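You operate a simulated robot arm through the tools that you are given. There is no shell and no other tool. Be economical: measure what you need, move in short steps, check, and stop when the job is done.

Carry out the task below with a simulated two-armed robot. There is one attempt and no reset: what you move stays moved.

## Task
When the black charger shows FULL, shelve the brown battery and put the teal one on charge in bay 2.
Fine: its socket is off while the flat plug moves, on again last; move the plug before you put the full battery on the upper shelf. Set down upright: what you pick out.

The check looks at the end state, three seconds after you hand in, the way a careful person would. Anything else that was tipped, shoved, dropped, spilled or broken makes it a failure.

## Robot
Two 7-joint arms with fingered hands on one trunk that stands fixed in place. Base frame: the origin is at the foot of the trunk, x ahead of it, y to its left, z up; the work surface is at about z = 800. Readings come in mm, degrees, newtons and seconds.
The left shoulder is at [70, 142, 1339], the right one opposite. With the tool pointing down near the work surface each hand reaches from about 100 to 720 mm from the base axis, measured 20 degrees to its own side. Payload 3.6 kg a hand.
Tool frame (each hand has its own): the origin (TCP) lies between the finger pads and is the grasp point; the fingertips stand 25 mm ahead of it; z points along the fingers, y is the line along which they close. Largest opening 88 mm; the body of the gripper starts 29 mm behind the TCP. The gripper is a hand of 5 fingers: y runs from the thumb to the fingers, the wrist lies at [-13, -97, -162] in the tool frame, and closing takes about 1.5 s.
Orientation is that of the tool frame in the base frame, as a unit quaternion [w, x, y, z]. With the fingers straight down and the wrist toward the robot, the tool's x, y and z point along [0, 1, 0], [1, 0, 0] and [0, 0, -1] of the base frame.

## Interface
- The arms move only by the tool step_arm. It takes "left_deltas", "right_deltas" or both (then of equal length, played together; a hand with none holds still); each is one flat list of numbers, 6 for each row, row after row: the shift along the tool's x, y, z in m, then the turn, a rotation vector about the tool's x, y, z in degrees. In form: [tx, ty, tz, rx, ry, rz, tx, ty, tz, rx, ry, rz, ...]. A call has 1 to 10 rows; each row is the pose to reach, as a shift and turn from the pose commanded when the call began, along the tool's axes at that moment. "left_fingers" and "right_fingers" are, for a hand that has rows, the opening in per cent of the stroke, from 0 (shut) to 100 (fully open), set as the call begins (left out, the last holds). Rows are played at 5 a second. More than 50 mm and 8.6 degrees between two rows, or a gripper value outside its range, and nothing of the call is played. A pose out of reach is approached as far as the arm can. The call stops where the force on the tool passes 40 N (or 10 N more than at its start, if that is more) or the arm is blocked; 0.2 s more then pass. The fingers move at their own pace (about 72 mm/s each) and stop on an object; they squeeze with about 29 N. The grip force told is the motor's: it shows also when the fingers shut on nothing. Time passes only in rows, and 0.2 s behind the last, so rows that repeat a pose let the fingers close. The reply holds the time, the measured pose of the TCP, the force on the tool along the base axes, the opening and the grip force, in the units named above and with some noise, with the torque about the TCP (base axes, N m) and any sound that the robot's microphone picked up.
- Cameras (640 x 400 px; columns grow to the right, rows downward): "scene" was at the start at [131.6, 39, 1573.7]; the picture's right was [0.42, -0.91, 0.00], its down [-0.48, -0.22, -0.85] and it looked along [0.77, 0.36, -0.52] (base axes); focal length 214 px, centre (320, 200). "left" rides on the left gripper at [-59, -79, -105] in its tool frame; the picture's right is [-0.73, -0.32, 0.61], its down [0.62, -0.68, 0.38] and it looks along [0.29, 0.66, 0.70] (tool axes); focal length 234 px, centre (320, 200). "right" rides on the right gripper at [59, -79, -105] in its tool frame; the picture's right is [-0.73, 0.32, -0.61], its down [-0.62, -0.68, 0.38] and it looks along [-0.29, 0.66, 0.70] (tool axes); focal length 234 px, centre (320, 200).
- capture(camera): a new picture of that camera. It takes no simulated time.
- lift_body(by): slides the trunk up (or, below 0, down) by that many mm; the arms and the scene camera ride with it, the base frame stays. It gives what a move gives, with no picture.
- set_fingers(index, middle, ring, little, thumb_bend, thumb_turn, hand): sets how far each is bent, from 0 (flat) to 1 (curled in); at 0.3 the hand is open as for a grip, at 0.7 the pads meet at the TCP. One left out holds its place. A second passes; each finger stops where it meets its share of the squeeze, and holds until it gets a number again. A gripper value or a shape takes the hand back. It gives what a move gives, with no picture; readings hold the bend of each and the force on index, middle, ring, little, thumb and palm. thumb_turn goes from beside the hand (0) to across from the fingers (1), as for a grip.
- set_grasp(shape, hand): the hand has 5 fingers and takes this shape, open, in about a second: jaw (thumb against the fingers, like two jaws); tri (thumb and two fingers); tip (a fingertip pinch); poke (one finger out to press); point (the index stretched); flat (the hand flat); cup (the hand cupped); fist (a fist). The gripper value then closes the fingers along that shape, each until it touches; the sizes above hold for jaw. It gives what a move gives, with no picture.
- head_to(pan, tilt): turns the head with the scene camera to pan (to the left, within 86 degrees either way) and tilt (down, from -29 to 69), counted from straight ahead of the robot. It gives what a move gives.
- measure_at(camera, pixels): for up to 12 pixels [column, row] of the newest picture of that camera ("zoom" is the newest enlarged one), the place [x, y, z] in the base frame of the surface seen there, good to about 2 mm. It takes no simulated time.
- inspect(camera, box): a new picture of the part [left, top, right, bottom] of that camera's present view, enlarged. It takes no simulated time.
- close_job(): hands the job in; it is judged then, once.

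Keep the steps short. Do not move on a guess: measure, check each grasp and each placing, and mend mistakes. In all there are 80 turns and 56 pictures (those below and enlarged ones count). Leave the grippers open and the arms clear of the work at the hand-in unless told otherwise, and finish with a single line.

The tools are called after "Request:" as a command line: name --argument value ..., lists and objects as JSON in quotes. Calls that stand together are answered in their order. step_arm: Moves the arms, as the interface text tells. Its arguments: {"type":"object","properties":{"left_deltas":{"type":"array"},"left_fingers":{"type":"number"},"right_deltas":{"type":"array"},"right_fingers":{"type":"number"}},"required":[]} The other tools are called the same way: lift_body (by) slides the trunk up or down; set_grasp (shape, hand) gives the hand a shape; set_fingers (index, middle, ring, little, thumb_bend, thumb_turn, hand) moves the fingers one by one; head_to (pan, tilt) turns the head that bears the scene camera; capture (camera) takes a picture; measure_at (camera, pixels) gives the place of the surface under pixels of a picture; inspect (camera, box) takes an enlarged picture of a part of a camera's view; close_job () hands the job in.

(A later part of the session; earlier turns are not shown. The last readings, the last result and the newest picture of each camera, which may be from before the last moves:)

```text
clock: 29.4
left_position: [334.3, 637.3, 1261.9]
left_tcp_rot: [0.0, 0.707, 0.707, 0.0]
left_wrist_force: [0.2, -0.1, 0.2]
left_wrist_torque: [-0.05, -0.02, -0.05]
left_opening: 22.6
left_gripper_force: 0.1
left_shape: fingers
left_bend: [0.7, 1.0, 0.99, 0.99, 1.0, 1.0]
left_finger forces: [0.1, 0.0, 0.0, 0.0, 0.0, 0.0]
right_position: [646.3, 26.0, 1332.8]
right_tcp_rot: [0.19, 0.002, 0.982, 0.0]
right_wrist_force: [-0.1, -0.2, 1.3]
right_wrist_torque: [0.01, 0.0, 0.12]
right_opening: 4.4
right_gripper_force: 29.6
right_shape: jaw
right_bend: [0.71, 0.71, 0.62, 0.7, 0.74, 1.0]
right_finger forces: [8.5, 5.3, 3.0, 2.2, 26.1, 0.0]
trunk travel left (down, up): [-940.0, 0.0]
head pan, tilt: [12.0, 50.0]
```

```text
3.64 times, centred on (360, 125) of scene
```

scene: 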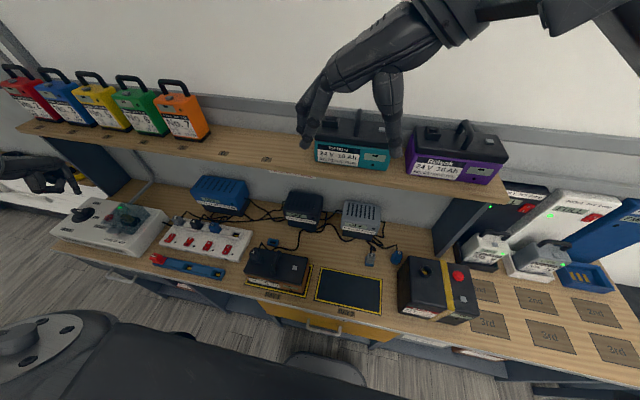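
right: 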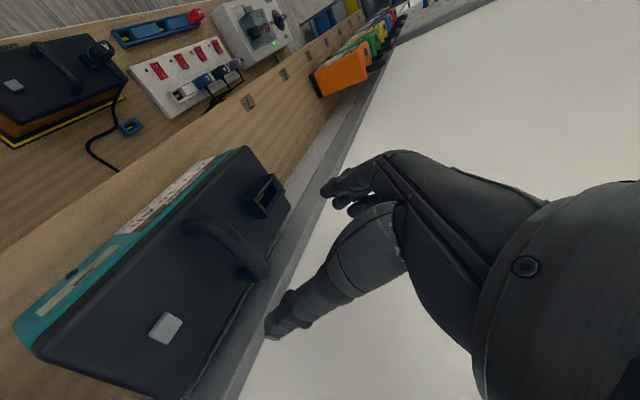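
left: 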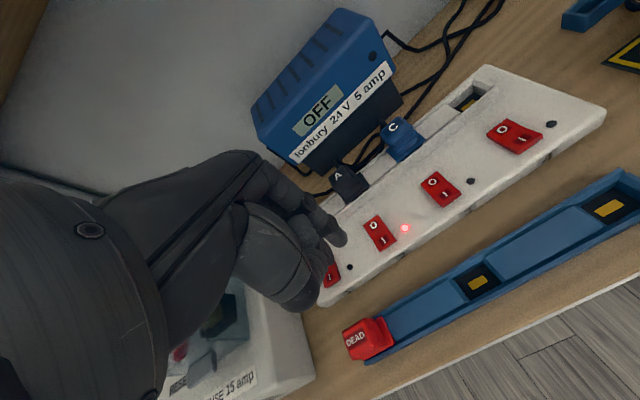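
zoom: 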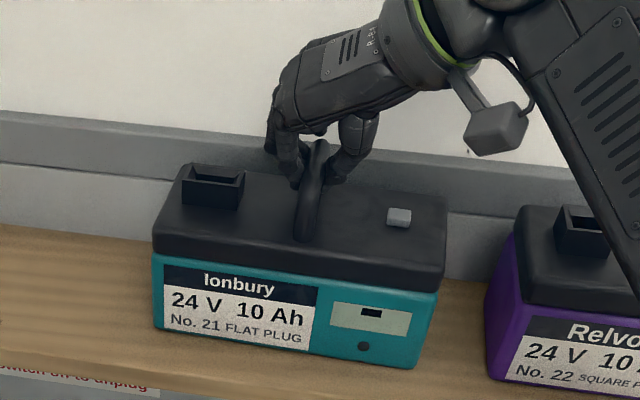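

The fingers have closed on the handle (29.6 N). I'll test with a 12 mm lift.

Request:
step_arm --right_deltas '[-0.0015, 0, -0.0037, 0, 0, 0, -0.003, 0, -0.0074, 0, 0, 0, -0.0045, 0, -0.0111, 0, 0, 0, -0.0045, 0, -0.0111, 0, 0, 0]'

Request:
inspect --camera "scene" --box '[290, 70, 430, 180]'

```text
clock: 30.4
left_position: [335.2, 638.4, 1261.8]
left_tcp_rot: [-0.001, 0.707, 0.707, 0.0]
left_wrist_force: [-0.3, -0.4, 0.8]
left_wrist_torque: [0.02, 0.0, -0.01]
left_opening: 22.7
left_gripper_force: 0.2
left_shape: fingers
left_bend: [0.7, 1.0, 0.99, 0.99, 1.0, 1.0]
left_finger forces: [0.0, 0.0, 0.0, 0.1, 0.0, 0.1]
right_position: [646.8, 24.9, 1343.5]
right_tcp_rot: [0.19, 0.001, 0.982, -0.001]
right_wrist_force: [0.2, -0.3, -14.6]
right_wrist_torque: [-0.08, 0.06, 0.0]
right_opening: 4.2
right_gripper_force: 29.2
right_shape: jaw
right_bend: [0.71, 0.71, 0.64, 0.7, 0.75, 1.0]
right_finger forces: [11.2, 5.8, 3.0, 0.3, 25.2, 0.0]
trunk travel left (down, up): [-940.0, 0.0]
head pan, tilt: [12.0, 50.0]
```

```text
3.64 times, centred on (360, 125) of scene
```

zoom: 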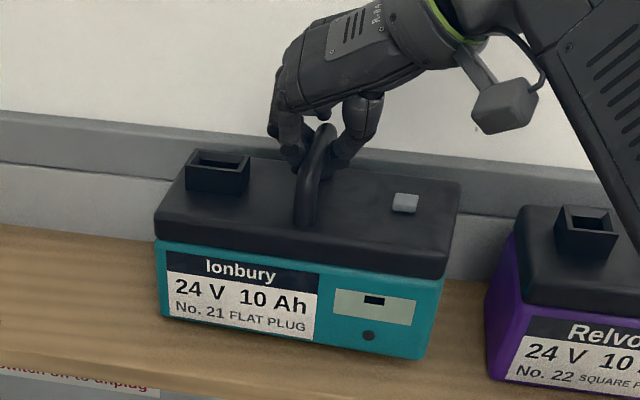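

It lifts, weighing about 14.6 N. I'll raise 30 mm more and draw it back to x≈398, then check.

Request:
step_arm --right_deltas '[-0.0056, 0, -0.0139, 0, 0, 0, -0.0112, 0, -0.0278, 0, 0, 0, 0.0166, 0, -0.039, 0, 0, 0, 0.0444, 0, -0.0503, 0, 0, 0, 0.0722, 0, -0.0615, 0, 0, 0, 0.1093, 0, -0.0766, 0, 0, 0, 0.1464, 0, -0.0916, 0, 0, 0, 0.1835, 0, -0.1066, 0, 0, 0, 0.2186, 0, -0.1208, 0, 0, 0, 0.2186, 0, -0.1208, 0, 0, 0]'

Request:
capture --camera "scene"

```text
clock: 32.6
left_position: [334.5, 637.8, 1261.8]
left_tcp_rot: [0.0, 0.708, 0.707, -0.001]
left_wrist_force: [0.2, -0.3, 0.6]
left_wrist_torque: [0.04, -0.01, -0.02]
left_opening: 22.7
left_gripper_force: 0.0
left_shape: fingers
left_bend: [0.7, 1.0, 0.99, 0.99, 1.0, 1.0]
left_finger forces: [0.0, 0.1, 0.0, 0.1, 0.1, 0.1]
right_position: [398.8, 26.1, 1374.7]
right_tcp_rot: [0.191, 0.0, 0.982, -0.001]
right_wrist_force: [-0.3, 0.6, -14.2]
right_wrist_torque: [-0.03, 0.03, -0.04]
right_opening: 4.2
right_gripper_force: 29.3
right_shape: jaw
right_bend: [0.71, 0.71, 0.66, 0.7, 0.76, 1.0]
right_finger forces: [11.7, 5.5, 2.8, 0.3, 25.6, 0.1]
trunk travel left (down, up): [-940.0, 0.0]
head pan, tilt: [12.0, 50.0]
```

```text
24 pictures are left
```

scene: 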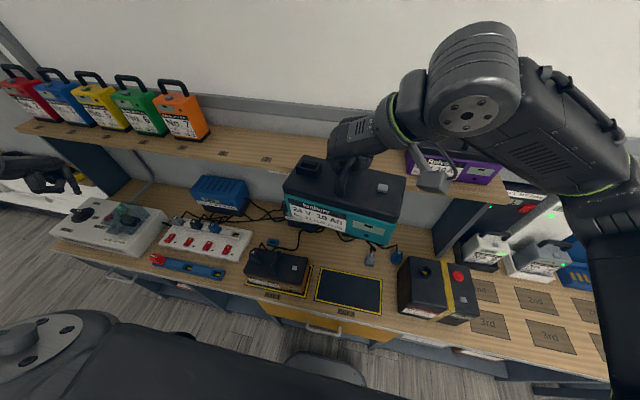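

Teal hangs clear of the shelf. I'll measure its corners to see whether it hangs level.

Request:
measure_at --camera "scene" --pixels '[[287, 182], [400, 202], [302, 160], [402, 180], [288, 215], [384, 242], [311, 162], [382, 188]]'

```text
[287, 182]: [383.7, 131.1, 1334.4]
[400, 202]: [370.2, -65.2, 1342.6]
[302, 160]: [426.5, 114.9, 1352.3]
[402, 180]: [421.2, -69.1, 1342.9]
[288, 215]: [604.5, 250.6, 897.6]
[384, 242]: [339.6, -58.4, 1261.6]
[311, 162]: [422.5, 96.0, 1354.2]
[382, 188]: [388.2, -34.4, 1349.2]
```

The edge readings suggest a pitch; I'll enlarge and read interior points on the front face and lid.

Request:
inspect --camera "scene" --box '[270, 130, 420, 255]'

```text
3.20 times, centred on (345, 192) of scene
```

zoom: 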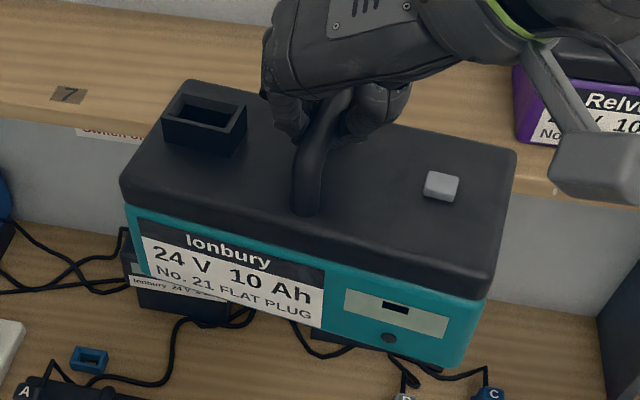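

Request:
measure_at --camera "zoom" --pixels '[[150, 190], [170, 170], [470, 250], [490, 165], [250, 210], [260, 150], [150, 225], [160, 280], [340, 285], [345, 330], [450, 310], [440, 350]]'

```text
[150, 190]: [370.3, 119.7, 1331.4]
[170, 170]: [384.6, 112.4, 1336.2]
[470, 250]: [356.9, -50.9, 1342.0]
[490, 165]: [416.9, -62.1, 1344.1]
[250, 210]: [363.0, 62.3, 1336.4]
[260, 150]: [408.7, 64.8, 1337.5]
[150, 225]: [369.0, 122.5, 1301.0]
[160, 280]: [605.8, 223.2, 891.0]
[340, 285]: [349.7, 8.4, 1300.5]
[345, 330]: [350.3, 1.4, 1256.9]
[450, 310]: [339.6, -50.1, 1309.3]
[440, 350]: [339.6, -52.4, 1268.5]
```

Front face is vertical (pitch ok), but it's yawed about 9.7° and rolled ~2.5°. I'll correct both with the hand, shift y by −56 toward Bay 2, then lower the trunk 300 mm.

Request:
step_arm --right_deltas '[0, -0.014, 0, -1.5, 0, -2, 0, -0.028, 0, -3, 0, -4, 0, -0.042, 0, -4.5, 0, -6, 0, -0.056, 0, -5.95, 0, -8.05, 0, -0.056, 0, -5.95, 0, -8.05]'

Request:
lift_body --by -300

Request:
capture --camera "scene"

```text
clock: 33.8
left_position: [335.0, 637.3, 1262.0]
left_tcp_rot: [0.0, 0.707, 0.707, -0.001]
left_wrist_force: [0.5, 0.8, 0.2]
left_wrist_torque: [-0.01, 0.02, 0.0]
left_opening: 22.8
left_gripper_force: 0.0
left_shape: fingers
left_bend: [0.7, 1.0, 0.99, 0.99, 1.0, 1.0]
left_finger forces: [0.1, 0.1, 0.0, 0.0, 0.0, 0.1]
right_position: [396.9, -31.5, 1375.9]
right_tcp_rot: [0.189, -0.079, 0.978, 0.037]
right_wrist_force: [-0.9, 0.9, -14.8]
right_wrist_torque: [0.01, 0.04, 0.01]
right_opening: 4.0
right_gripper_force: 29.0
right_shape: jaw
right_bend: [0.71, 0.71, 0.66, 0.7, 0.76, 1.0]
right_finger forces: [10.9, 6.1, 3.5, 0.2, 25.7, 0.0]
trunk travel left (down, up): [-940.0, 0.0]
head pan, tilt: [12.0, 50.0]
```

```text
clock: 36.8
left_position: [333.2, 638.0, 962.7]
left_tcp_rot: [0.0, 0.707, 0.707, 0.0]
left_wrist_force: [0.5, 0.5, 1.0]
left_wrist_torque: [-0.01, 0.02, 0.01]
left_opening: 22.7
left_gripper_force: 0.1
left_shape: fingers
left_bend: [0.7, 1.0, 0.99, 0.99, 1.0, 1.0]
left_finger forces: [0.1, 0.0, 0.0, 0.1, 0.0, 0.0]
right_position: [397.7, -30.0, 1075.5]
right_tcp_rot: [0.19, -0.078, 0.978, 0.038]
right_wrist_force: [0.2, -0.3, -13.9]
right_wrist_torque: [-0.08, 0.09, -0.03]
right_opening: 4.4
right_gripper_force: 28.6
right_shape: jaw
right_bend: [0.71, 0.71, 0.67, 0.7, 0.76, 1.0]
right_finger forces: [11.2, 5.6, 3.1, 0.3, 25.4, 0.1]
trunk travel left (down, up): [-640.0, 300.0]
head pan, tilt: [12.0, 50.0]
```

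```text
22 pictures are left
```

scene: 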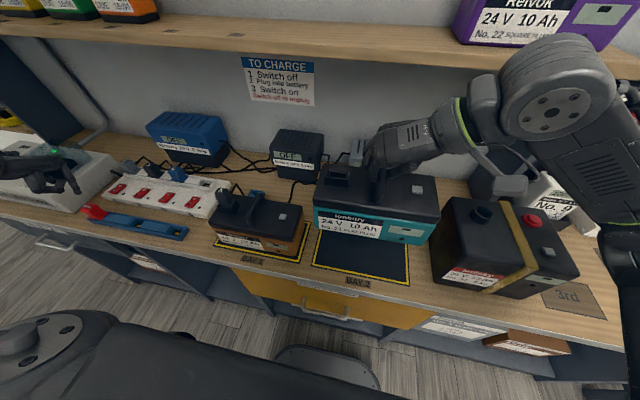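

I'll check teal's levels again before lowering, and the position of the dark box to the right.

Request:
measure_at --camera "scene" --pixels '[[325, 192], [425, 208], [425, 188], [365, 200], [318, 212], [320, 226], [428, 225], [422, 238], [370, 222], [443, 215], [436, 270], [330, 262]]'

```text
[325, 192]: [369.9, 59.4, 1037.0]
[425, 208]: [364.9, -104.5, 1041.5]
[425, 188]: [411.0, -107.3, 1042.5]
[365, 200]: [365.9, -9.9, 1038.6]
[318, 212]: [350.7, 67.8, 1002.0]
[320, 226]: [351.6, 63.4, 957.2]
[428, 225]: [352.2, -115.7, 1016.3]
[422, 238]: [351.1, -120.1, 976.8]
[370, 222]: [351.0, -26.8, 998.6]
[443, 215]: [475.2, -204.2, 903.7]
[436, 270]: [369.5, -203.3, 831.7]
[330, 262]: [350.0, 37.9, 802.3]
```

Yaw is straight, 1.5° roll is left, and it's centred within 4 mm. I'll fix those while lowering 130 mm, leaving about 12 mm to the mat.

Request:
step_arm --right_deltas '[0.0114, -0.0021, 0.0304, -0.5, 0, 0, 0.0228, -0.0043, 0.0608, -1, 0, 0, 0.0343, -0.0064, 0.0911, -1.5, 0, 0, 0.0419, -0.0077, 0.112, -1.5, 0, 0, 0.0457, -0.0085, 0.1215, -1.5, 0, 0, 0.0457, -0.0085, 0.1215, -1.5, 0, 0]'

Request:
inspect --camera "scene" --box '[280, 170, 470, 300]'

```text
clock: 38.2
left_position: [333.0, 637.6, 961.3]
left_tcp_rot: [-0.001, 0.707, 0.707, -0.001]
left_wrist_force: [0.4, 0.3, -0.6]
left_wrist_torque: [0.0, -0.01, -0.03]
left_opening: 22.5
left_gripper_force: 0.0
left_shape: fingers
left_bend: [0.7, 1.0, 0.99, 0.99, 1.0, 1.0]
left_finger forces: [0.1, 0.1, 0.1, 0.1, 0.1, 0.0]
right_position: [401.6, -32.5, 943.7]
right_tcp_rot: [0.189, -0.08, 0.977, 0.05]
right_wrist_force: [-0.5, -0.1, -13.5]
right_wrist_torque: [-0.05, 0.04, -0.01]
right_opening: 4.2
right_gripper_force: 28.9
right_shape: jaw
right_bend: [0.71, 0.71, 0.67, 0.7, 0.76, 1.0]
right_finger forces: [11.0, 5.5, 3.2, 0.3, 25.5, 0.0]
trunk travel left (down, up): [-640.0, 300.0]
head pan, tilt: [12.0, 50.0]
```

```text
3.08 times, centred on (375, 235) of scene
```

zoom: 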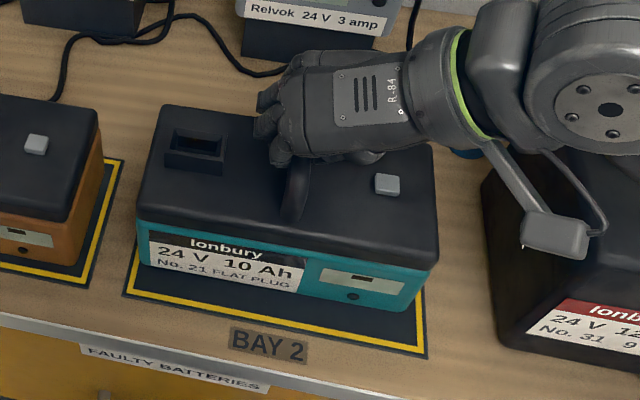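

Nearly down. The bracket on the wrist hangs near the dark box at right, so I'll measure that gap first.

Request:
measure_at --camera "zoom" --pixels '[[555, 250], [535, 240], [530, 280], [590, 270], [465, 155], [160, 215], [420, 245], [345, 290], [180, 250], [150, 200], [420, 160], [155, 300]]'

```text
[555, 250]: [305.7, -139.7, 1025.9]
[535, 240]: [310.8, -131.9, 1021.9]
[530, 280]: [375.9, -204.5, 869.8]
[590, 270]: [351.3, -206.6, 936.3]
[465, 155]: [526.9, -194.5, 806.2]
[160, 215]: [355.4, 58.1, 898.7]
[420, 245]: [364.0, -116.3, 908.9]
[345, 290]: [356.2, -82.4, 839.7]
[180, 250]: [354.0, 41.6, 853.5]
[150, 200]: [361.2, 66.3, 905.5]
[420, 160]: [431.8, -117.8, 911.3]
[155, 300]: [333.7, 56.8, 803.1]
```

The bracket clears the box by 80 mm or more. I'll lower the last ~11 mm gently until the weight comes off.

Request:
step_arm --right_deltas '[0.0015, -0.0002, 0.0037, 0, 0, 0, 0.003, -0.0004, 0.0074, 0, 0, 0, 0.0036, -0.0004, 0.0088, 0, 0, 0, 0.0042, -0.0005, 0.0102, 0, 0, 0, 0.0042, -0.0005, 0.0102, 0, 0, 0]'

```text
clock: 39.4
left_position: [333.7, 638.2, 962.1]
left_tcp_rot: [-0.001, 0.707, 0.707, 0.0]
left_wrist_force: [0.0, 0.5, -0.3]
left_wrist_torque: [0.01, 0.0, -0.02]
left_opening: 22.7
left_gripper_force: 0.0
left_shape: fingers
left_bend: [0.7, 1.0, 0.99, 0.99, 1.0, 1.0]
left_finger forces: [0.1, 0.1, 0.0, 0.0, 0.0, 0.0]
right_position: [401.8, -33.0, 934.9]
right_tcp_rot: [0.187, -0.081, 0.978, 0.05]
right_wrist_force: [-0.4, -0.2, -13.4]
right_wrist_torque: [-0.04, 0.08, -0.02]
right_opening: 4.4
right_gripper_force: 29.0
right_shape: jaw
right_bend: [0.71, 0.71, 0.67, 0.7, 0.76, 1.0]
right_finger forces: [10.8, 5.4, 3.0, 0.3, 25.7, 0.0]
trunk travel left (down, up): [-640.0, 300.0]
head pan, tilt: [12.0, 50.0]
```

Not touching yet (13.4 N still hanging). I'll go on in 1.5 mm steps.

Request:
step_arm --right_deltas '[0.0006, -0.0001, 0.0014, 0, 0, 0, 0.0011, -0.0001, 0.0028, 0, 0, 0, 0.0015, -0.0002, 0.0037, 0, 0, 0, 0.0015, -0.0002, 0.0037, 0, 0, 0]'

Request:
step_arm --right_deltas '[0.0006, -0.0001, 0.0014, 0, 0, 0, 0.0008, -0.0001, 0.0018, 0, 0, 0, 0.0008, -0.0001, 0.0018, 0, 0, 0]'

```text
clock: 40.4
left_position: [333.9, 636.6, 962.4]
left_tcp_rot: [0.0, 0.707, 0.707, 0.0]
left_wrist_force: [0.4, 0.5, -1.1]
left_wrist_torque: [0.01, -0.04, -0.03]
left_opening: 22.5
left_gripper_force: 0.1
left_shape: fingers
left_bend: [0.7, 1.0, 0.99, 0.99, 1.0, 1.0]
left_finger forces: [0.0, 0.0, 0.1, 0.1, 0.0, 0.1]
right_position: [400.1, -33.5, 931.4]
right_tcp_rot: [0.188, -0.081, 0.977, 0.05]
right_wrist_force: [0.3, -0.2, -6.3]
right_wrist_torque: [0.02, 0.01, 0.02]
right_opening: 4.5
right_gripper_force: 28.7
right_shape: jaw
right_bend: [0.71, 0.71, 0.67, 0.7, 0.76, 1.0]
right_finger forces: [9.1, 4.3, 2.9, 0.6, 24.6, 0.1]
trunk travel left (down, up): [-640.0, 300.0]
head pan, tilt: [12.0, 50.0]
```

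```text
clock: 41.2
left_position: [332.2, 638.0, 962.9]
left_tcp_rot: [0.0, 0.707, 0.707, 0.0]
left_wrist_force: [0.8, 0.0, 0.6]
left_wrist_torque: [-0.03, 0.0, 0.02]
left_opening: 22.6
left_gripper_force: 0.0
left_shape: fingers
left_bend: [0.7, 1.0, 0.99, 0.99, 1.0, 1.0]
left_finger forces: [0.0, 0.1, 0.1, 0.0, 0.0, 0.0]
right_position: [401.4, -32.4, 929.5]
right_tcp_rot: [0.19, -0.081, 0.977, 0.05]
right_wrist_force: [0.5, -2.4, 3.1]
right_wrist_torque: [-0.01, -0.12, 0.0]
right_opening: 5.0
right_gripper_force: 29.1
right_shape: jaw
right_bend: [0.71, 0.72, 0.71, 0.7, 0.77, 1.0]
right_finger forces: [6.0, 3.1, 2.6, 3.4, 22.9, 0.1]
trunk travel left (down, up): [-640.0, 300.0]
head pan, tilt: [12.0, 50.0]
```

The weight is off; teal is down. I'll open to 45% (so the index misses the socket), then rise straight up 100 mm.

Request:
step_arm --right_deltas '[0, 0, 0, 0, 0, 0, 0, 0, 0, 0, 0, 0, 0, 0, 0, 0, 0, 0, 0, 0, 0, 0, 0, 0, -0.0076, 0.0009, -0.0185, 0, 0, 0, -0.019, 0.0023, -0.0463, 0, 0, 0, -0.0378, 0.0045, -0.0925, 0, 0, 0]' --right_fingers 45

Request:
capture --camera "scene"

```text
clock: 42.8
left_position: [332.9, 638.8, 961.4]
left_tcp_rot: [0.001, 0.707, 0.707, -0.001]
left_wrist_force: [-0.6, 1.0, 0.3]
left_wrist_torque: [-0.01, 0.01, -0.02]
left_opening: 22.2
left_gripper_force: 0.0
left_shape: fingers
left_bend: [0.7, 1.0, 0.99, 0.99, 1.0, 1.0]
left_finger forces: [0.0, 0.0, 0.0, 0.0, 0.0, 0.0]
right_position: [399.0, -33.1, 1028.9]
right_tcp_rot: [0.189, -0.082, 0.977, 0.049]
right_wrist_force: [-0.5, 0.1, 0.2]
right_wrist_torque: [0.01, 0.02, 0.03]
right_opening: 39.3
right_gripper_force: 0.1
right_shape: jaw
right_bend: [0.74, 0.47, 0.43, 0.42, 0.71, 1.0]
right_finger forces: [0.1, 0.0, 0.0, 0.0, 0.0, 0.0]
trunk travel left (down, up): [-640.0, 300.0]
head pan, tilt: [12.0, 50.0]
```

```text
20 pictures are left
```

scene: 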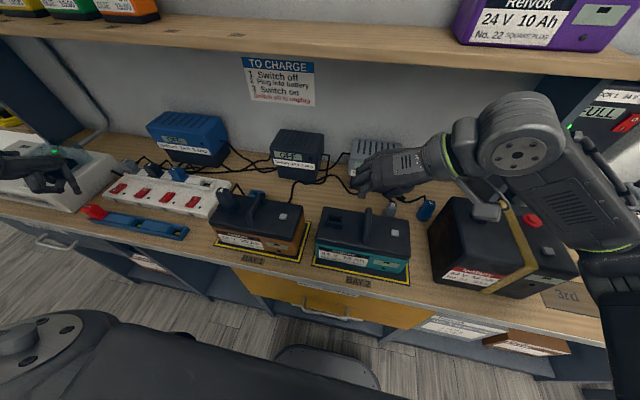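

Teal sits in Bay 2. I'll draw the right hand back and away, bring the left hand up beside the brown battery while turning it 90° (thumb to +y), and set it to jaw.

Request:
step_arm --left_deltas '[-0.0238, 0.0057, -0.0118, 0, 0, 8.2, -0.0476, 0.0114, -0.0236, 0, 0, 16.4, -0.0714, 0.0171, -0.0354, 0, 0, 24.6, -0.0952, 0.0228, -0.0472, 0, 0, 32.8, -0.119, 0.0285, -0.059, 0, 0, 41, -0.1428, 0.0342, -0.0708, 0, 0, 49.2, -0.1666, 0.0399, -0.0826, 0, 0, 57.4, -0.1904, 0.0456, -0.0944, 0, 0, 65.6, -0.2142, 0.0513, -0.1062, 0, 0, 73.8, -0.238, 0.057, -0.118, 0, 0, 82]' --right_deltas '[0.0068, -0.0077, -0.014, 0, 0, 0, 0.0135, -0.0155, -0.0279, 0, 0, 0, 0.0203, -0.0232, -0.0418, 0, 0, 0, 0.027, -0.0309, -0.0558, 0, 0, 0, 0.0338, -0.0386, -0.0697, 0, 0, 0, 0.0406, -0.0464, -0.0837, 0, 0, 0, 0.0473, -0.0541, -0.0976, 0, 0, 0, 0.0541, -0.0618, -0.1116, 0, 0, 0, 0.0608, -0.0696, -0.1255, 0, 0, 0, 0.0676, -0.0773, -0.1395, 0, 0, 0]'

Request:
set_grasp --hand "left" --shape "jaw"

Request:
step_arm --left_deltas '[0, 0, 0, 0, 0, 8, 0, 0, 0, 0, 0, 8]'

Request:
capture --camera "left"

```text
clock: 45.0
left_position: [388.3, 397.8, 1080.0]
left_tcp_rot: [0.0, 0.998, 0.069, 0.001]
left_wrist_force: [0.4, -0.1, 0.3]
left_wrist_torque: [0.03, 0.01, -0.04]
left_opening: 22.6
left_gripper_force: 0.0
left_shape: fingers
left_bend: [0.7, 1.0, 0.99, 0.99, 1.0, 1.0]
left_finger forces: [0.1, 0.0, 0.2, 0.0, 0.0, 0.0]
right_position: [301.2, -138.0, 1127.1]
right_tcp_rot: [0.188, -0.081, 0.978, 0.051]
right_wrist_force: [-0.1, -0.7, 0.1]
right_wrist_torque: [0.01, -0.01, -0.01]
right_opening: 39.5
right_gripper_force: 0.1
right_shape: jaw
right_bend: [0.74, 0.47, 0.43, 0.42, 0.71, 1.0]
right_finger forces: [0.0, 0.1, 0.0, 0.0, 0.0, 0.0]
trunk travel left (down, up): [-640.0, 300.0]
head pan, tilt: [12.0, 50.0]
```

```text
clock: 45.9
left_position: [388.3, 399.2, 1078.8]
left_tcp_rot: [-0.001, 0.998, 0.07, 0.0]
left_wrist_force: [-0.1, -0.3, -0.8]
left_wrist_torque: [0.0, -0.01, 0.04]
left_opening: 87.8
left_gripper_force: 0.1
left_shape: jaw
left_bend: [0.3, 0.3, 0.3, 0.3, 0.3, 0.98]
left_finger forces: [0.0, 0.0, 0.0, 0.1, 0.0, 0.0]
right_position: [301.9, -136.4, 1127.2]
right_tcp_rot: [0.189, -0.081, 0.977, 0.052]
right_wrist_force: [0.7, 0.5, 0.1]
right_wrist_torque: [0.02, -0.01, 0.03]
right_opening: 39.5
right_gripper_force: 0.0
right_shape: jaw
right_bend: [0.74, 0.47, 0.43, 0.42, 0.71, 1.0]
right_finger forces: [0.0, 0.0, 0.0, 0.0, 0.1, 0.1]
trunk travel left (down, up): [-640.0, 300.0]
head pan, tilt: [12.0, 50.0]
```

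```text
clock: 46.5
left_position: [386.1, 394.0, 1072.3]
left_tcp_rot: [0.0, 1.0, 0.0, 0.001]
left_wrist_force: [0.3, 0.6, -0.1]
left_wrist_torque: [0.04, 0.01, 0.0]
left_opening: 87.9
left_gripper_force: 0.1
left_shape: jaw
left_bend: [0.3, 0.3, 0.3, 0.3, 0.3, 0.98]
left_finger forces: [0.0, 0.1, 0.1, 0.1, 0.1, 0.0]
left hand out of reach, approached as far as the arm can: row 1, 2
right_position: [301.2, -136.8, 1126.7]
right_tcp_rot: [0.19, -0.08, 0.977, 0.049]
right_wrist_force: [0.0, -0.3, -0.2]
right_wrist_torque: [-0.01, 0.0, -0.02]
right_opening: 39.2
right_gripper_force: 0.0
right_shape: jaw
right_bend: [0.74, 0.47, 0.43, 0.42, 0.71, 1.0]
right_finger forces: [0.0, 0.0, 0.0, 0.1, 0.0, 0.0]
trunk travel left (down, up): [-640.0, 300.0]
head pan, tilt: [12.0, 50.0]
```

```text
19 pictures are left
```

left: 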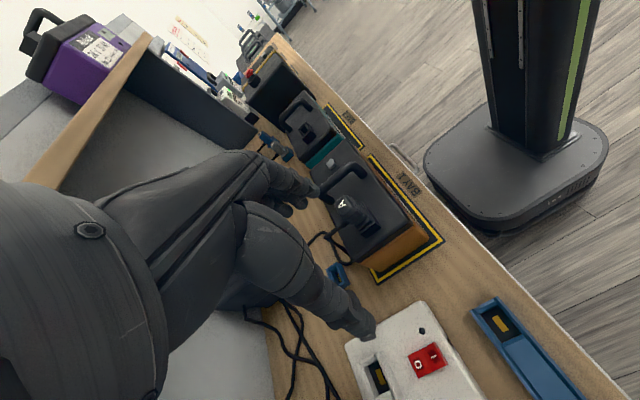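

I can see plug A on the brown battery near (350,210). I'll enlarge it.

Request:
inspect --camera "left" --box '[280, 150, 420, 260]'

```text
3.64 times, centred on (350, 205) of left
```

zoom: 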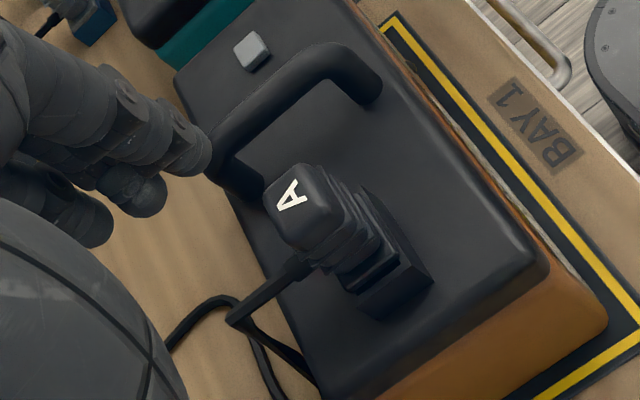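

I'll measure the plug's head, ribs, socket block and cord.

Request:
measure_at --camera "zoom" --pixels '[[280, 185], [310, 172], [300, 230], [330, 215], [292, 200], [335, 235], [365, 245], [370, 290], [420, 285], [380, 200], [300, 268], [240, 318]]'

```text
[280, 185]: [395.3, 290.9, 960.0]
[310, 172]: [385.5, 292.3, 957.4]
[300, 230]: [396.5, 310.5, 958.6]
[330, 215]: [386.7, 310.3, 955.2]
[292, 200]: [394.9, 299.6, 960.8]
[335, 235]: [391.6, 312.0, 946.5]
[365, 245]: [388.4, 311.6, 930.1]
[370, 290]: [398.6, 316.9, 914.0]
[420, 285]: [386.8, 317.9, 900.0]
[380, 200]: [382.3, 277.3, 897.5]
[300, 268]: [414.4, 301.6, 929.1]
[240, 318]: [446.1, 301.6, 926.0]
```

Plug head spans x 383–398, y 289–313, top 960; cord leaves toward +x at z 929. I'll use a thumb-and-two-finger shape and go above the plug (391,301) at z≈1010.

Request:
set_grasp --hand "left" --shape "tri"

Request:
step_arm --left_deltas '[0.001, 0.035, 0.0, 0, 0, 0, 0.002, 0.07, 0.01, 0, 0, 0, 0.003, 0.097, 0.03, 0, 0, 0, 0.003, 0.097, 0.05, 0, 0, 0, 0.003, 0.097, 0.07, 0, 0, 0]'

Request:
inspect --camera "left" --box '[220, 130, 420, 290]'

```text
clock: 47.4
left_position: [387.1, 393.3, 1073.4]
left_tcp_rot: [-0.001, 1.0, 0.0, 0.001]
left_wrist_force: [-1.0, 0.3, 0.0]
left_wrist_torque: [0.03, -0.02, 0.0]
left_opening: 87.7
left_gripper_force: 0.1
left_shape: tri
left_bend: [0.3, 0.3, 0.99, 0.99, 0.3, 0.98]
left_finger forces: [0.0, 0.0, 0.0, 0.0, 0.1, 0.0]
right_position: [302.0, -137.4, 1126.7]
right_tcp_rot: [0.188, -0.081, 0.978, 0.05]
right_wrist_force: [0.6, -0.9, -0.3]
right_wrist_torque: [0.0, 0.01, -0.02]
right_opening: 39.0
right_gripper_force: 0.2
right_shape: jaw
right_bend: [0.74, 0.47, 0.43, 0.42, 0.71, 1.0]
right_finger forces: [0.0, 0.0, 0.0, 0.0, 0.1, 0.0]
trunk travel left (down, up): [-640.0, 300.0]
head pan, tilt: [12.0, 50.0]
```

```text
clock: 48.6
left_position: [391.4, 295.1, 1002.8]
left_tcp_rot: [-0.001, 1.0, 0.0, -0.001]
left_wrist_force: [-0.3, -0.6, -0.4]
left_wrist_torque: [0.01, 0.0, 0.03]
left_opening: 87.9
left_gripper_force: 0.0
left_shape: tri
left_bend: [0.3, 0.3, 0.99, 0.99, 0.3, 0.98]
left_finger forces: [0.0, 0.1, 0.0, 0.1, 0.0, 0.1]
right_position: [302.4, -137.6, 1127.5]
right_tcp_rot: [0.189, -0.081, 0.977, 0.051]
right_wrist_force: [-0.5, 0.7, -0.9]
right_wrist_torque: [-0.03, -0.01, 0.01]
right_opening: 39.4
right_gripper_force: 0.0
right_shape: jaw
right_bend: [0.74, 0.47, 0.43, 0.42, 0.71, 1.0]
right_finger forces: [0.0, 0.0, 0.0, 0.0, 0.0, 0.0]
trunk travel left (down, up): [-640.0, 300.0]
head pan, tilt: [12.0, 50.0]
```

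```text
2.50 times, centred on (320, 210) of left
```

zoom: 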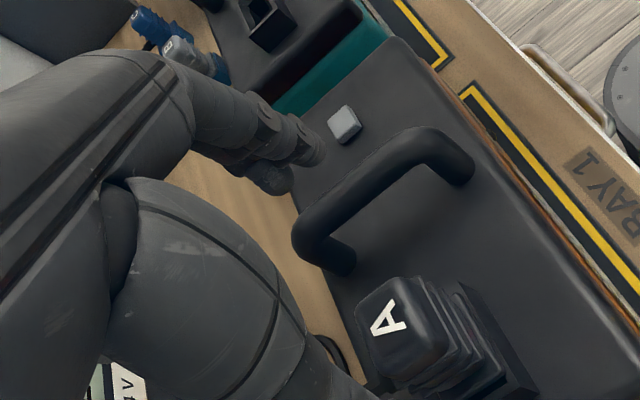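

The pose is reachable here. I'll centre on y 301 and lower to z 947, fingers open.

Request:
step_arm --left_deltas '[0, -0.006, 0.015, 0, 0, 0, 0, -0.006, 0.03, 0, 0, 0, 0, -0.006, 0.045, 0, 0, 0, 0, -0.006, 0.056, 0, 0, 0, 0, -0.006, 0.056, 0, 0, 0]' --left_fingers 70

Request:
inspect --camera "scene" --box '[185, 150, 345, 280]'

```text
clock: 49.8
left_position: [389.6, 303.1, 947.4]
left_tcp_rot: [0.0, 1.0, 0.0, 0.0]
left_wrist_force: [-0.4, -0.2, 0.1]
left_wrist_torque: [0.01, 0.02, 0.01]
left_opening: 61.8
left_gripper_force: 0.1
left_shape: tri
left_bend: [0.27, 0.37, 0.99, 0.99, 0.58, 0.99]
left_finger forces: [0.0, 0.0, 0.0, 0.1, 0.0, 0.1]
right_position: [302.4, -137.6, 1127.8]
right_tcp_rot: [0.189, -0.081, 0.977, 0.051]
right_wrist_force: [0.3, 0.1, -0.1]
right_wrist_torque: [0.01, 0.0, 0.03]
right_opening: 39.3
right_gripper_force: 0.0
right_shape: jaw
right_bend: [0.74, 0.47, 0.43, 0.42, 0.71, 1.0]
right_finger forces: [0.0, 0.0, 0.0, 0.1, 0.0, 0.0]
trunk travel left (down, up): [-640.0, 300.0]
head pan, tilt: [12.0, 50.0]
```

```text
3.08 times, centred on (265, 215) of scene
```

zoom: 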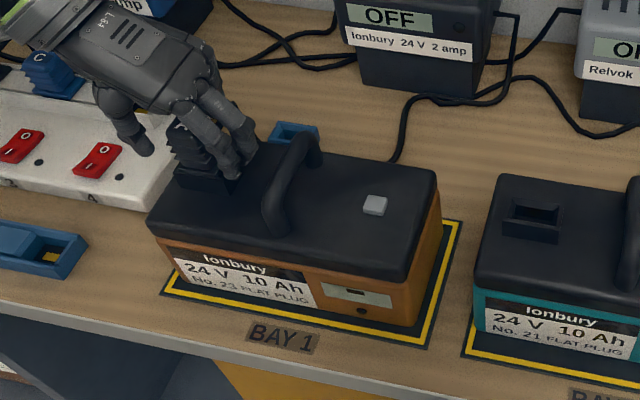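

The charger now reads OFF and the fingers straddle the plug. I'll close and let the grip settle.

Request:
step_arm --left_deltas '[0, 0, 0, 0, 0, 0, 0, 0, 0, 0, 0, 0, 0, 0, 0, 0, 0, 0, 0, 0, 0, 0, 0, 0, 0, 0, 0, 0, 0, 0, 0, 0, 0, 0, 0, 0, 0, 0, 0, 0, 0, 0, 0, 0, 0, 0, 0, 0]' --left_fingers 0

```text
clock: 51.6
left_position: [389.9, 303.9, 947.7]
left_tcp_rot: [-0.002, 1.0, 0.0, 0.0]
left_wrist_force: [-2.0, 1.5, -0.5]
left_wrist_torque: [0.06, 0.09, -0.1]
left_opening: 19.1
left_gripper_force: 29.3
left_shape: tri
left_bend: [0.75, 0.52, 0.99, 1.0, 0.75, 1.0]
left_finger forces: [10.3, 16.4, 2.2, 0.0, 25.3, 0.1]
right_position: [301.8, -138.1, 1128.7]
right_tcp_rot: [0.19, -0.081, 0.977, 0.05]
right_wrist_force: [0.6, 0.7, -0.7]
right_wrist_torque: [-0.02, -0.01, 0.0]
right_opening: 39.4
right_gripper_force: 0.1
right_shape: jaw
right_bend: [0.74, 0.47, 0.43, 0.42, 0.71, 1.0]
right_finger forces: [0.0, 0.1, 0.0, 0.0, 0.1, 0.0]
trunk travel left (down, up): [-640.0, 300.0]
head pan, tilt: [12.0, 50.0]
```

Gripped (29 N, index and middle both loaded). I'll pull straight up slowly, 20 mm.

Request:
step_arm --left_deltas '[0, 0, -0.004, 0, 0, 0, 0, 0, -0.008, 0, 0, 0, 0, 0, -0.012, 0, 0, 0, 0, 0, -0.016, 0, 0, 0, 0, 0, -0.02, 0, 0, 0, 0, 0, -0.024, 0, 0, 0]'

Request:
inspect --camera "scene" --box '[185, 150, 345, 280]'

```text
clock: 53.0
left_position: [390.4, 303.2, 970.3]
left_tcp_rot: [0.0, 1.0, 0.0, 0.0]
left_wrist_force: [-0.5, -0.5, -0.1]
left_wrist_torque: [0.03, 0.03, -0.02]
left_opening: 18.4
left_gripper_force: 29.4
left_shape: tri
left_bend: [0.75, 0.52, 0.99, 1.0, 0.76, 1.0]
left_finger forces: [8.8, 18.3, 1.4, 0.0, 24.5, 0.0]
right_position: [303.0, -137.7, 1127.5]
right_tcp_rot: [0.188, -0.08, 0.978, 0.05]
right_wrist_force: [0.2, 0.8, 0.4]
right_wrist_torque: [-0.02, 0.03, 0.0]
right_opening: 39.0
right_gripper_force: 0.0
right_shape: jaw
right_bend: [0.74, 0.47, 0.43, 0.42, 0.71, 1.0]
right_finger forces: [0.0, 0.0, 0.0, 0.0, 0.0, 0.0]
trunk travel left (down, up): [-640.0, 300.0]
head pan, tilt: [12.0, 50.0]
```

```text
3.08 times, centred on (265, 215) of scene
```

zoom: 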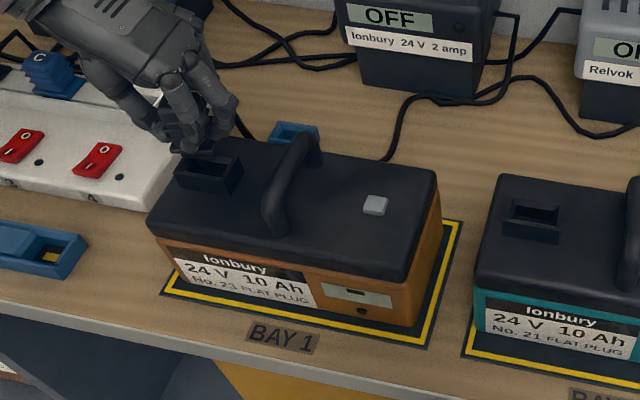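

The plug came free with the hand and the brown socket is open. I'll measure both socket blocks to get the shift between them.

Request:
measure_at --camera "zoom" --pixels '[[178, 178], [229, 190], [205, 184], [238, 165], [505, 222], [555, 238], [530, 231], [559, 214], [513, 204], [207, 200], [530, 245], [365, 190]]'

```text
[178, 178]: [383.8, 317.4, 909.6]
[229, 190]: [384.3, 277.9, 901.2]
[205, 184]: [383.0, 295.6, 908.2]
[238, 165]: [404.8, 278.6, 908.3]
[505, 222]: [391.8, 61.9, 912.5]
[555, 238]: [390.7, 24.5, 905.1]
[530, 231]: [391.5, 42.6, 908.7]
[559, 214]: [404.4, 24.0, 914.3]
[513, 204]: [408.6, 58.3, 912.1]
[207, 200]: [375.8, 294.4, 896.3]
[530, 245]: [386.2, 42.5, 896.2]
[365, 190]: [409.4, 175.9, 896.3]
```

Shift from brown to teal socket is about +7.6 mm in x, −254.5 mm in y. I'll lift the plug 50 mm and carry it over the handle to above the teal socket.

Request:
step_arm --left_deltas '[0, 0, -0.025, 0, 0, 0, 0, 0, -0.05, 0, 0, 0, 0.001, 0.036, -0.05, 0, 0, 0, 0.002, 0.072, -0.05, 0, 0, 0, 0.003, 0.108, -0.05, 0, 0, 0, 0.004, 0.144, -0.05, 0, 0, 0, 0.005, 0.18, -0.05, 0, 0, 0, 0.006, 0.216, -0.05, 0, 0, 0, 0.0076, 0.2545, -0.05, 0, 0, 0, 0.0076, 0.2545, -0.05, 0, 0, 0]'

Request:
inspect --camera "scene" --box '[220, 130, 420, 280]'

```text
clock: 55.2
left_position: [395.5, 47.1, 1023.5]
left_tcp_rot: [0.002, 1.0, 0.0, 0.0]
left_wrist_force: [0.1, -0.6, 0.1]
left_wrist_torque: [0.02, 0.01, -0.02]
left_opening: 18.1
left_gripper_force: 28.7
left_shape: tri
left_bend: [0.75, 0.52, 0.99, 1.0, 0.77, 1.0]
left_finger forces: [8.5, 18.7, 1.1, 0.0, 24.5, 0.0]
right_position: [303.1, -135.8, 1127.4]
right_tcp_rot: [0.188, -0.08, 0.978, 0.049]
right_wrist_force: [0.9, 0.4, 0.8]
right_wrist_torque: [0.0, 0.02, 0.04]
right_opening: 39.1
right_gripper_force: 0.0
right_shape: jaw
right_bend: [0.74, 0.47, 0.43, 0.42, 0.71, 1.0]
right_finger forces: [0.1, 0.0, 0.1, 0.0, 0.0, 0.0]
trunk travel left (down, up): [-640.0, 300.0]
head pan, tilt: [12.0, 50.0]
```

```text
2.67 times, centred on (320, 205) of scene
```

zoom: 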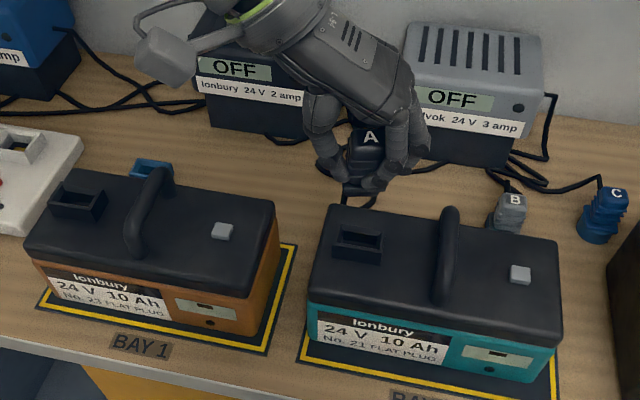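

The plug hangs upright above the teal. I'll measure the plug's front face and both sockets again from this closer crop.

Request:
measure_at --camera "zoom" --pixels '[[353, 150], [378, 155], [352, 172], [376, 178], [365, 185], [372, 137], [335, 250], [379, 258], [381, 238], [51, 207], [94, 215], [104, 194]]'

```text
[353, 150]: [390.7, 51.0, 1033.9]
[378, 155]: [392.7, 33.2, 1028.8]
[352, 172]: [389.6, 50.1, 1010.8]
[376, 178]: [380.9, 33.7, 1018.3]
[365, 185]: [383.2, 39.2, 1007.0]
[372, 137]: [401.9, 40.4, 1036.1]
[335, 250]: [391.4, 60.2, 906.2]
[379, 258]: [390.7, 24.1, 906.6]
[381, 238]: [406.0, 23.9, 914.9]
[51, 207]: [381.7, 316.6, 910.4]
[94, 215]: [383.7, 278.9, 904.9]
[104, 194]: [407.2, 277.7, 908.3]
```

Plug (y 33–51) lines up with the socket (y 24–61). I'll lower 46 mm to just above the socket and look again.

Request:
step_arm --left_deltas '[0.0004, 0, 0.02, 0, 0, 0, 0.0004, 0, 0.04, 0, 0, 0, 0.0004, 0, 0.046, 0, 0, 0, 0.0004, 0, 0.046, 0, 0, 0]'

Request:
inspect --camera "scene" --box '[295, 165, 395, 240]'

```text
clock: 56.2
left_position: [397.6, 47.8, 974.7]
left_tcp_rot: [0.001, 1.0, 0.0, 0.0]
left_wrist_force: [0.1, -0.6, -0.3]
left_wrist_torque: [0.02, 0.0, 0.0]
left_opening: 17.9
left_gripper_force: 29.8
left_shape: tri
left_bend: [0.75, 0.52, 0.99, 1.0, 0.77, 1.0]
left_finger forces: [8.4, 18.9, 1.1, 0.0, 24.4, 0.1]
right_position: [302.2, -137.8, 1128.0]
right_tcp_rot: [0.189, -0.081, 0.977, 0.05]
right_wrist_force: [0.3, 0.0, -1.1]
right_wrist_torque: [-0.01, 0.02, 0.0]
right_opening: 39.3
right_gripper_force: 0.1
right_shape: jaw
right_bend: [0.74, 0.47, 0.43, 0.42, 0.71, 1.0]
right_finger forces: [0.0, 0.0, 0.1, 0.0, 0.2, 0.0]
trunk travel left (down, up): [-640.0, 300.0]
head pan, tilt: [12.0, 50.0]
```

```text
5.33 times, centred on (345, 202) of scene
```

zoom: 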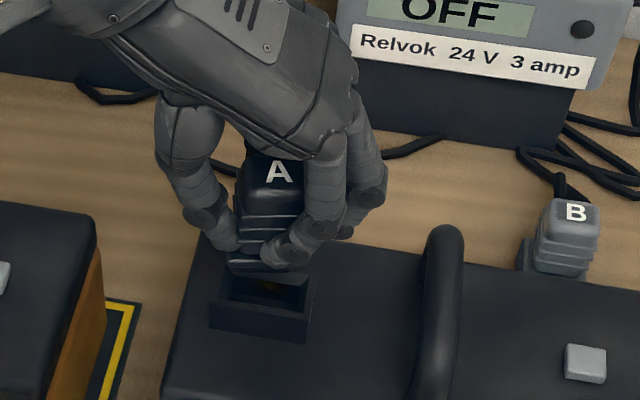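

It lines up over the socket opening. I'll push in slowly in 4 mm rows toward the depth it had in the brown battery (28 mm down).

Request:
step_arm --left_deltas '[0, 0, 0.004, 0, 0, 0, 0, 0, 0.008, 0, 0, 0, 0, 0, 0.012, 0, 0, 0, 0, 0, 0.016, 0, 0, 0, 0, 0, 0.02, 0, 0, 0, 0, 0, 0.023, 0, 0, 0, 0, 0, 0.026, 0, 0, 0, 0, 0, 0.028, 0, 0, 0]'

```text
clock: 58.0
left_position: [396.4, 48.0, 947.8]
left_tcp_rot: [0.0, 1.0, -0.001, 0.001]
left_wrist_force: [-3.1, -0.2, 1.2]
left_wrist_torque: [0.0, 0.1, -0.12]
left_opening: 18.6
left_gripper_force: 28.9
left_shape: tri
left_bend: [0.75, 0.51, 0.99, 1.0, 0.77, 1.0]
left_finger forces: [8.5, 19.0, 1.9, 0.1, 25.2, 0.0]
right_position: [301.2, -137.8, 1127.3]
right_tcp_rot: [0.189, -0.081, 0.977, 0.05]
right_wrist_force: [-0.5, 0.0, 0.1]
right_wrist_torque: [-0.03, 0.0, 0.01]
right_opening: 39.1
right_gripper_force: 0.1
right_shape: jaw
right_bend: [0.74, 0.47, 0.43, 0.42, 0.71, 1.0]
right_finger forces: [0.0, 0.0, 0.1, 0.1, 0.1, 0.1]
trunk travel left (down, up): [-640.0, 300.0]
head pan, tilt: [12.0, 50.0]
```

It reached full depth with low force. I'll press 2 mm more to be sure it's seated, then release.

Request:
step_arm --left_deltas '[0, 0, 0.001, 0, 0, 0, 0, 0, 0.002, 0, 0, 0, 0, 0, 0.002, 0, 0, 0]'

Request:
step_arm --left_deltas '[0, 0, 0, 0, 0, 0, 0, 0, 0, 0, 0, 0, 0, 0, 0, 0, 0, 0, 0, 0, 0, 0, 0, 0, 0, 0, -0.03, 0, 0, 0, 0, 0, -0.07, 0, 0, 0, 0, 0, -0.11, 0, 0, 0, 0, -0.04, -0.13, 0, 0, 0, 0, -0.08, -0.15, 0, 0, 0]' --left_fingers 75

Request:
inspect --camera "scene" --box '[220, 130, 420, 280]'

```text
clock: 58.8
left_position: [397.2, 48.6, 945.9]
left_tcp_rot: [0.001, 1.0, 0.0, 0.001]
left_wrist_force: [-2.9, 2.4, 10.9]
left_wrist_torque: [-0.14, 0.06, -0.1]
left_opening: 18.6
left_gripper_force: 29.0
left_shape: tri
left_bend: [0.75, 0.51, 0.99, 1.0, 0.77, 1.0]
left_finger forces: [9.6, 18.7, 3.2, 0.0, 26.7, 0.1]
right_position: [300.5, -136.9, 1127.6]
right_tcp_rot: [0.189, -0.081, 0.977, 0.05]
right_wrist_force: [-0.3, -0.1, 0.5]
right_wrist_torque: [0.0, -0.03, 0.04]
right_opening: 39.2
right_gripper_force: 0.0
right_shape: jaw
right_bend: [0.74, 0.47, 0.43, 0.42, 0.71, 1.0]
right_finger forces: [0.1, 0.0, 0.0, 0.0, 0.0, 0.0]
trunk travel left (down, up): [-640.0, 300.0]
head pan, tilt: [12.0, 50.0]
```

```text
clock: 60.8
left_position: [397.8, 129.9, 1093.6]
left_tcp_rot: [0.001, 1.0, 0.0, 0.0]
left_wrist_force: [-0.9, 0.7, 0.1]
left_wrist_torque: [0.02, -0.02, 0.0]
left_opening: 65.5
left_gripper_force: 0.0
left_shape: tri
left_bend: [0.27, 0.36, 0.99, 0.99, 0.54, 0.99]
left_finger forces: [0.0, 0.0, 0.1, 0.0, 0.0, 0.0]
right_position: [302.5, -137.4, 1128.1]
right_tcp_rot: [0.189, -0.081, 0.977, 0.049]
right_wrist_force: [0.4, 0.5, 0.4]
right_wrist_torque: [0.01, -0.03, 0.01]
right_opening: 39.2
right_gripper_force: 0.0
right_shape: jaw
right_bend: [0.74, 0.47, 0.43, 0.42, 0.71, 1.0]
right_finger forces: [0.0, 0.0, 0.0, 0.0, 0.0, 0.1]
trunk travel left (down, up): [-640.0, 300.0]
head pan, tilt: [12.0, 50.0]
```

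```text
2.67 times, centred on (320, 205) of scene
```

zoom: 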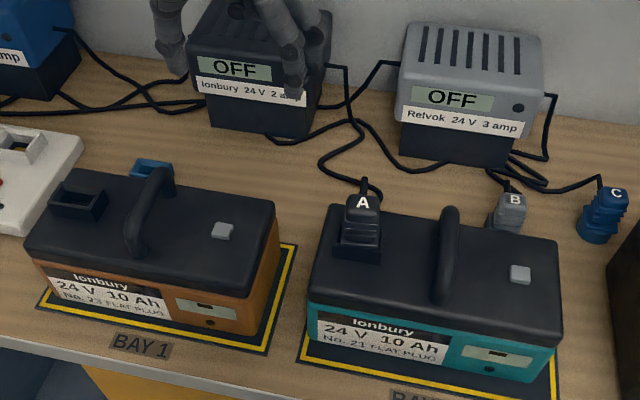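

The plug stands seated in the teal socket. I'll swing the left hand away to the left (turning back) while the right hand moves to above the brown handle at about (392,224,1030), keeping its present tilt and yaw.

Request:
step_arm --left_deltas '[-0.0068, -0.043, -0.0036, 0, 0, -8.2, -0.0136, -0.086, -0.0072, 0, 0, -16.4, -0.0204, -0.129, -0.0108, 0, 0, -24.6, -0.0272, -0.172, -0.0144, 0, 0, -32.8, -0.034, -0.215, -0.018, 0, 0, -41, -0.0408, -0.258, -0.0216, 0, 0, -49.2, -0.0476, -0.301, -0.0252, 0, 0, -57.4, -0.0544, -0.344, -0.0288, 0, 0, -65.6, -0.0612, -0.387, -0.0324, 0, 0, -73.8, -0.068, -0.43, -0.036, 0, 0, -82]' --right_deltas '[-0.0096, 0.0332, 0.0169, 0, 0, 0, -0.0191, 0.0664, 0.0338, 0, 0, 0, -0.0287, 0.0996, 0.0507, 0, 0, 0, -0.0382, 0.1328, 0.0676, 0, 0, 0, -0.0478, 0.166, 0.0846, 0, 0, 0, -0.0573, 0.1992, 0.1015, 0, 0, 0, -0.0669, 0.2324, 0.1184, 0, 0, 0, -0.0764, 0.2656, 0.1353, 0, 0, 0, -0.086, 0.2988, 0.1522, 0, 0, 0, -0.0955, 0.332, 0.1691, 0, 0, 0]'

Request:
inspect --camera "scene" --box '[180, 130, 340, 270]'

```text
clock: 63.0
left_position: [332.7, 559.2, 1128.5]
left_tcp_rot: [0.0, 0.755, 0.656, -0.002]
left_wrist_force: [0.2, 0.6, 0.9]
left_wrist_torque: [-0.04, -0.02, -0.03]
left_opening: 65.7
left_gripper_force: 0.0
left_shape: tri
left_bend: [0.27, 0.36, 0.99, 0.99, 0.54, 0.99]
left_finger forces: [0.0, 0.0, 0.0, 0.1, 0.1, 0.0]
right_position: [391.7, 225.0, 1027.5]
right_tcp_rot: [0.189, -0.081, 0.978, 0.048]
right_wrist_force: [-0.6, -0.2, 0.4]
right_wrist_torque: [-0.01, 0.01, 0.0]
right_opening: 39.2
right_gripper_force: 0.0
right_shape: jaw
right_bend: [0.74, 0.47, 0.43, 0.42, 0.71, 1.0]
right_finger forces: [0.1, 0.0, 0.0, 0.0, 0.0, 0.1]
trunk travel left (down, up): [-640.0, 300.0]
head pan, tilt: [12.0, 50.0]
```

```text
2.86 times, centred on (260, 200) of scene
```

zoom: 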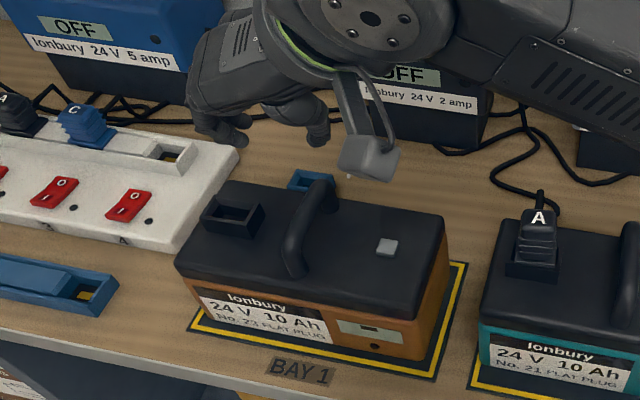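

I'll check the handle's exact position in this zoom before going down.

Request:
measure_at --camera "zoom" --pixels '[[318, 188], [306, 210], [293, 240], [302, 212], [312, 212], [290, 265], [300, 265]]'

```text
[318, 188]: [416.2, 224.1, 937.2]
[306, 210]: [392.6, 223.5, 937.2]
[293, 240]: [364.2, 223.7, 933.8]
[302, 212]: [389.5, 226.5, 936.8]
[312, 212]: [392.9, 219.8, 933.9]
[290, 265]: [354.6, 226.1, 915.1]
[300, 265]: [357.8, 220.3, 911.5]
```

Handle axis is at y≈223, top 937. I'll lower to z≈932 with the fingers half open.

Request:
step_arm --right_deltas '[0.009, -0.002, 0.022, 0, 0, 0, 0.018, -0.004, 0.044, 0, 0, 0, 0.027, -0.006, 0.066, 0, 0, 0, 0.033, -0.007, 0.081, 0, 0, 0, 0.036, -0.0075, 0.0885, 0, 0, 0, 0.036, -0.0075, 0.0885, 0, 0, 0]'

```text
clock: 64.4
left_position: [331.6, 556.4, 1129.9]
left_tcp_rot: [0.0, 0.755, 0.656, 0.0]
left_wrist_force: [-0.4, 0.1, 0.1]
left_wrist_torque: [0.0, -0.02, 0.03]
left_opening: 65.7
left_gripper_force: 0.0
left_shape: tri
left_bend: [0.27, 0.36, 0.99, 0.99, 0.54, 0.99]
left_finger forces: [0.1, 0.0, 0.0, 0.0, 0.1, 0.0]
right_position: [391.6, 222.1, 933.2]
right_tcp_rot: [0.189, -0.081, 0.977, 0.05]
right_wrist_force: [0.2, 0.8, 0.5]
right_wrist_torque: [0.0, 0.01, 0.0]
right_opening: 39.3
right_gripper_force: 0.0
right_shape: jaw
right_bend: [0.74, 0.47, 0.43, 0.42, 0.71, 1.0]
right_finger forces: [0.0, 0.1, 0.0, 0.1, 0.0, 0.0]
trunk travel left (down, up): [-640.0, 300.0]
head pan, tilt: [12.0, 50.0]
```

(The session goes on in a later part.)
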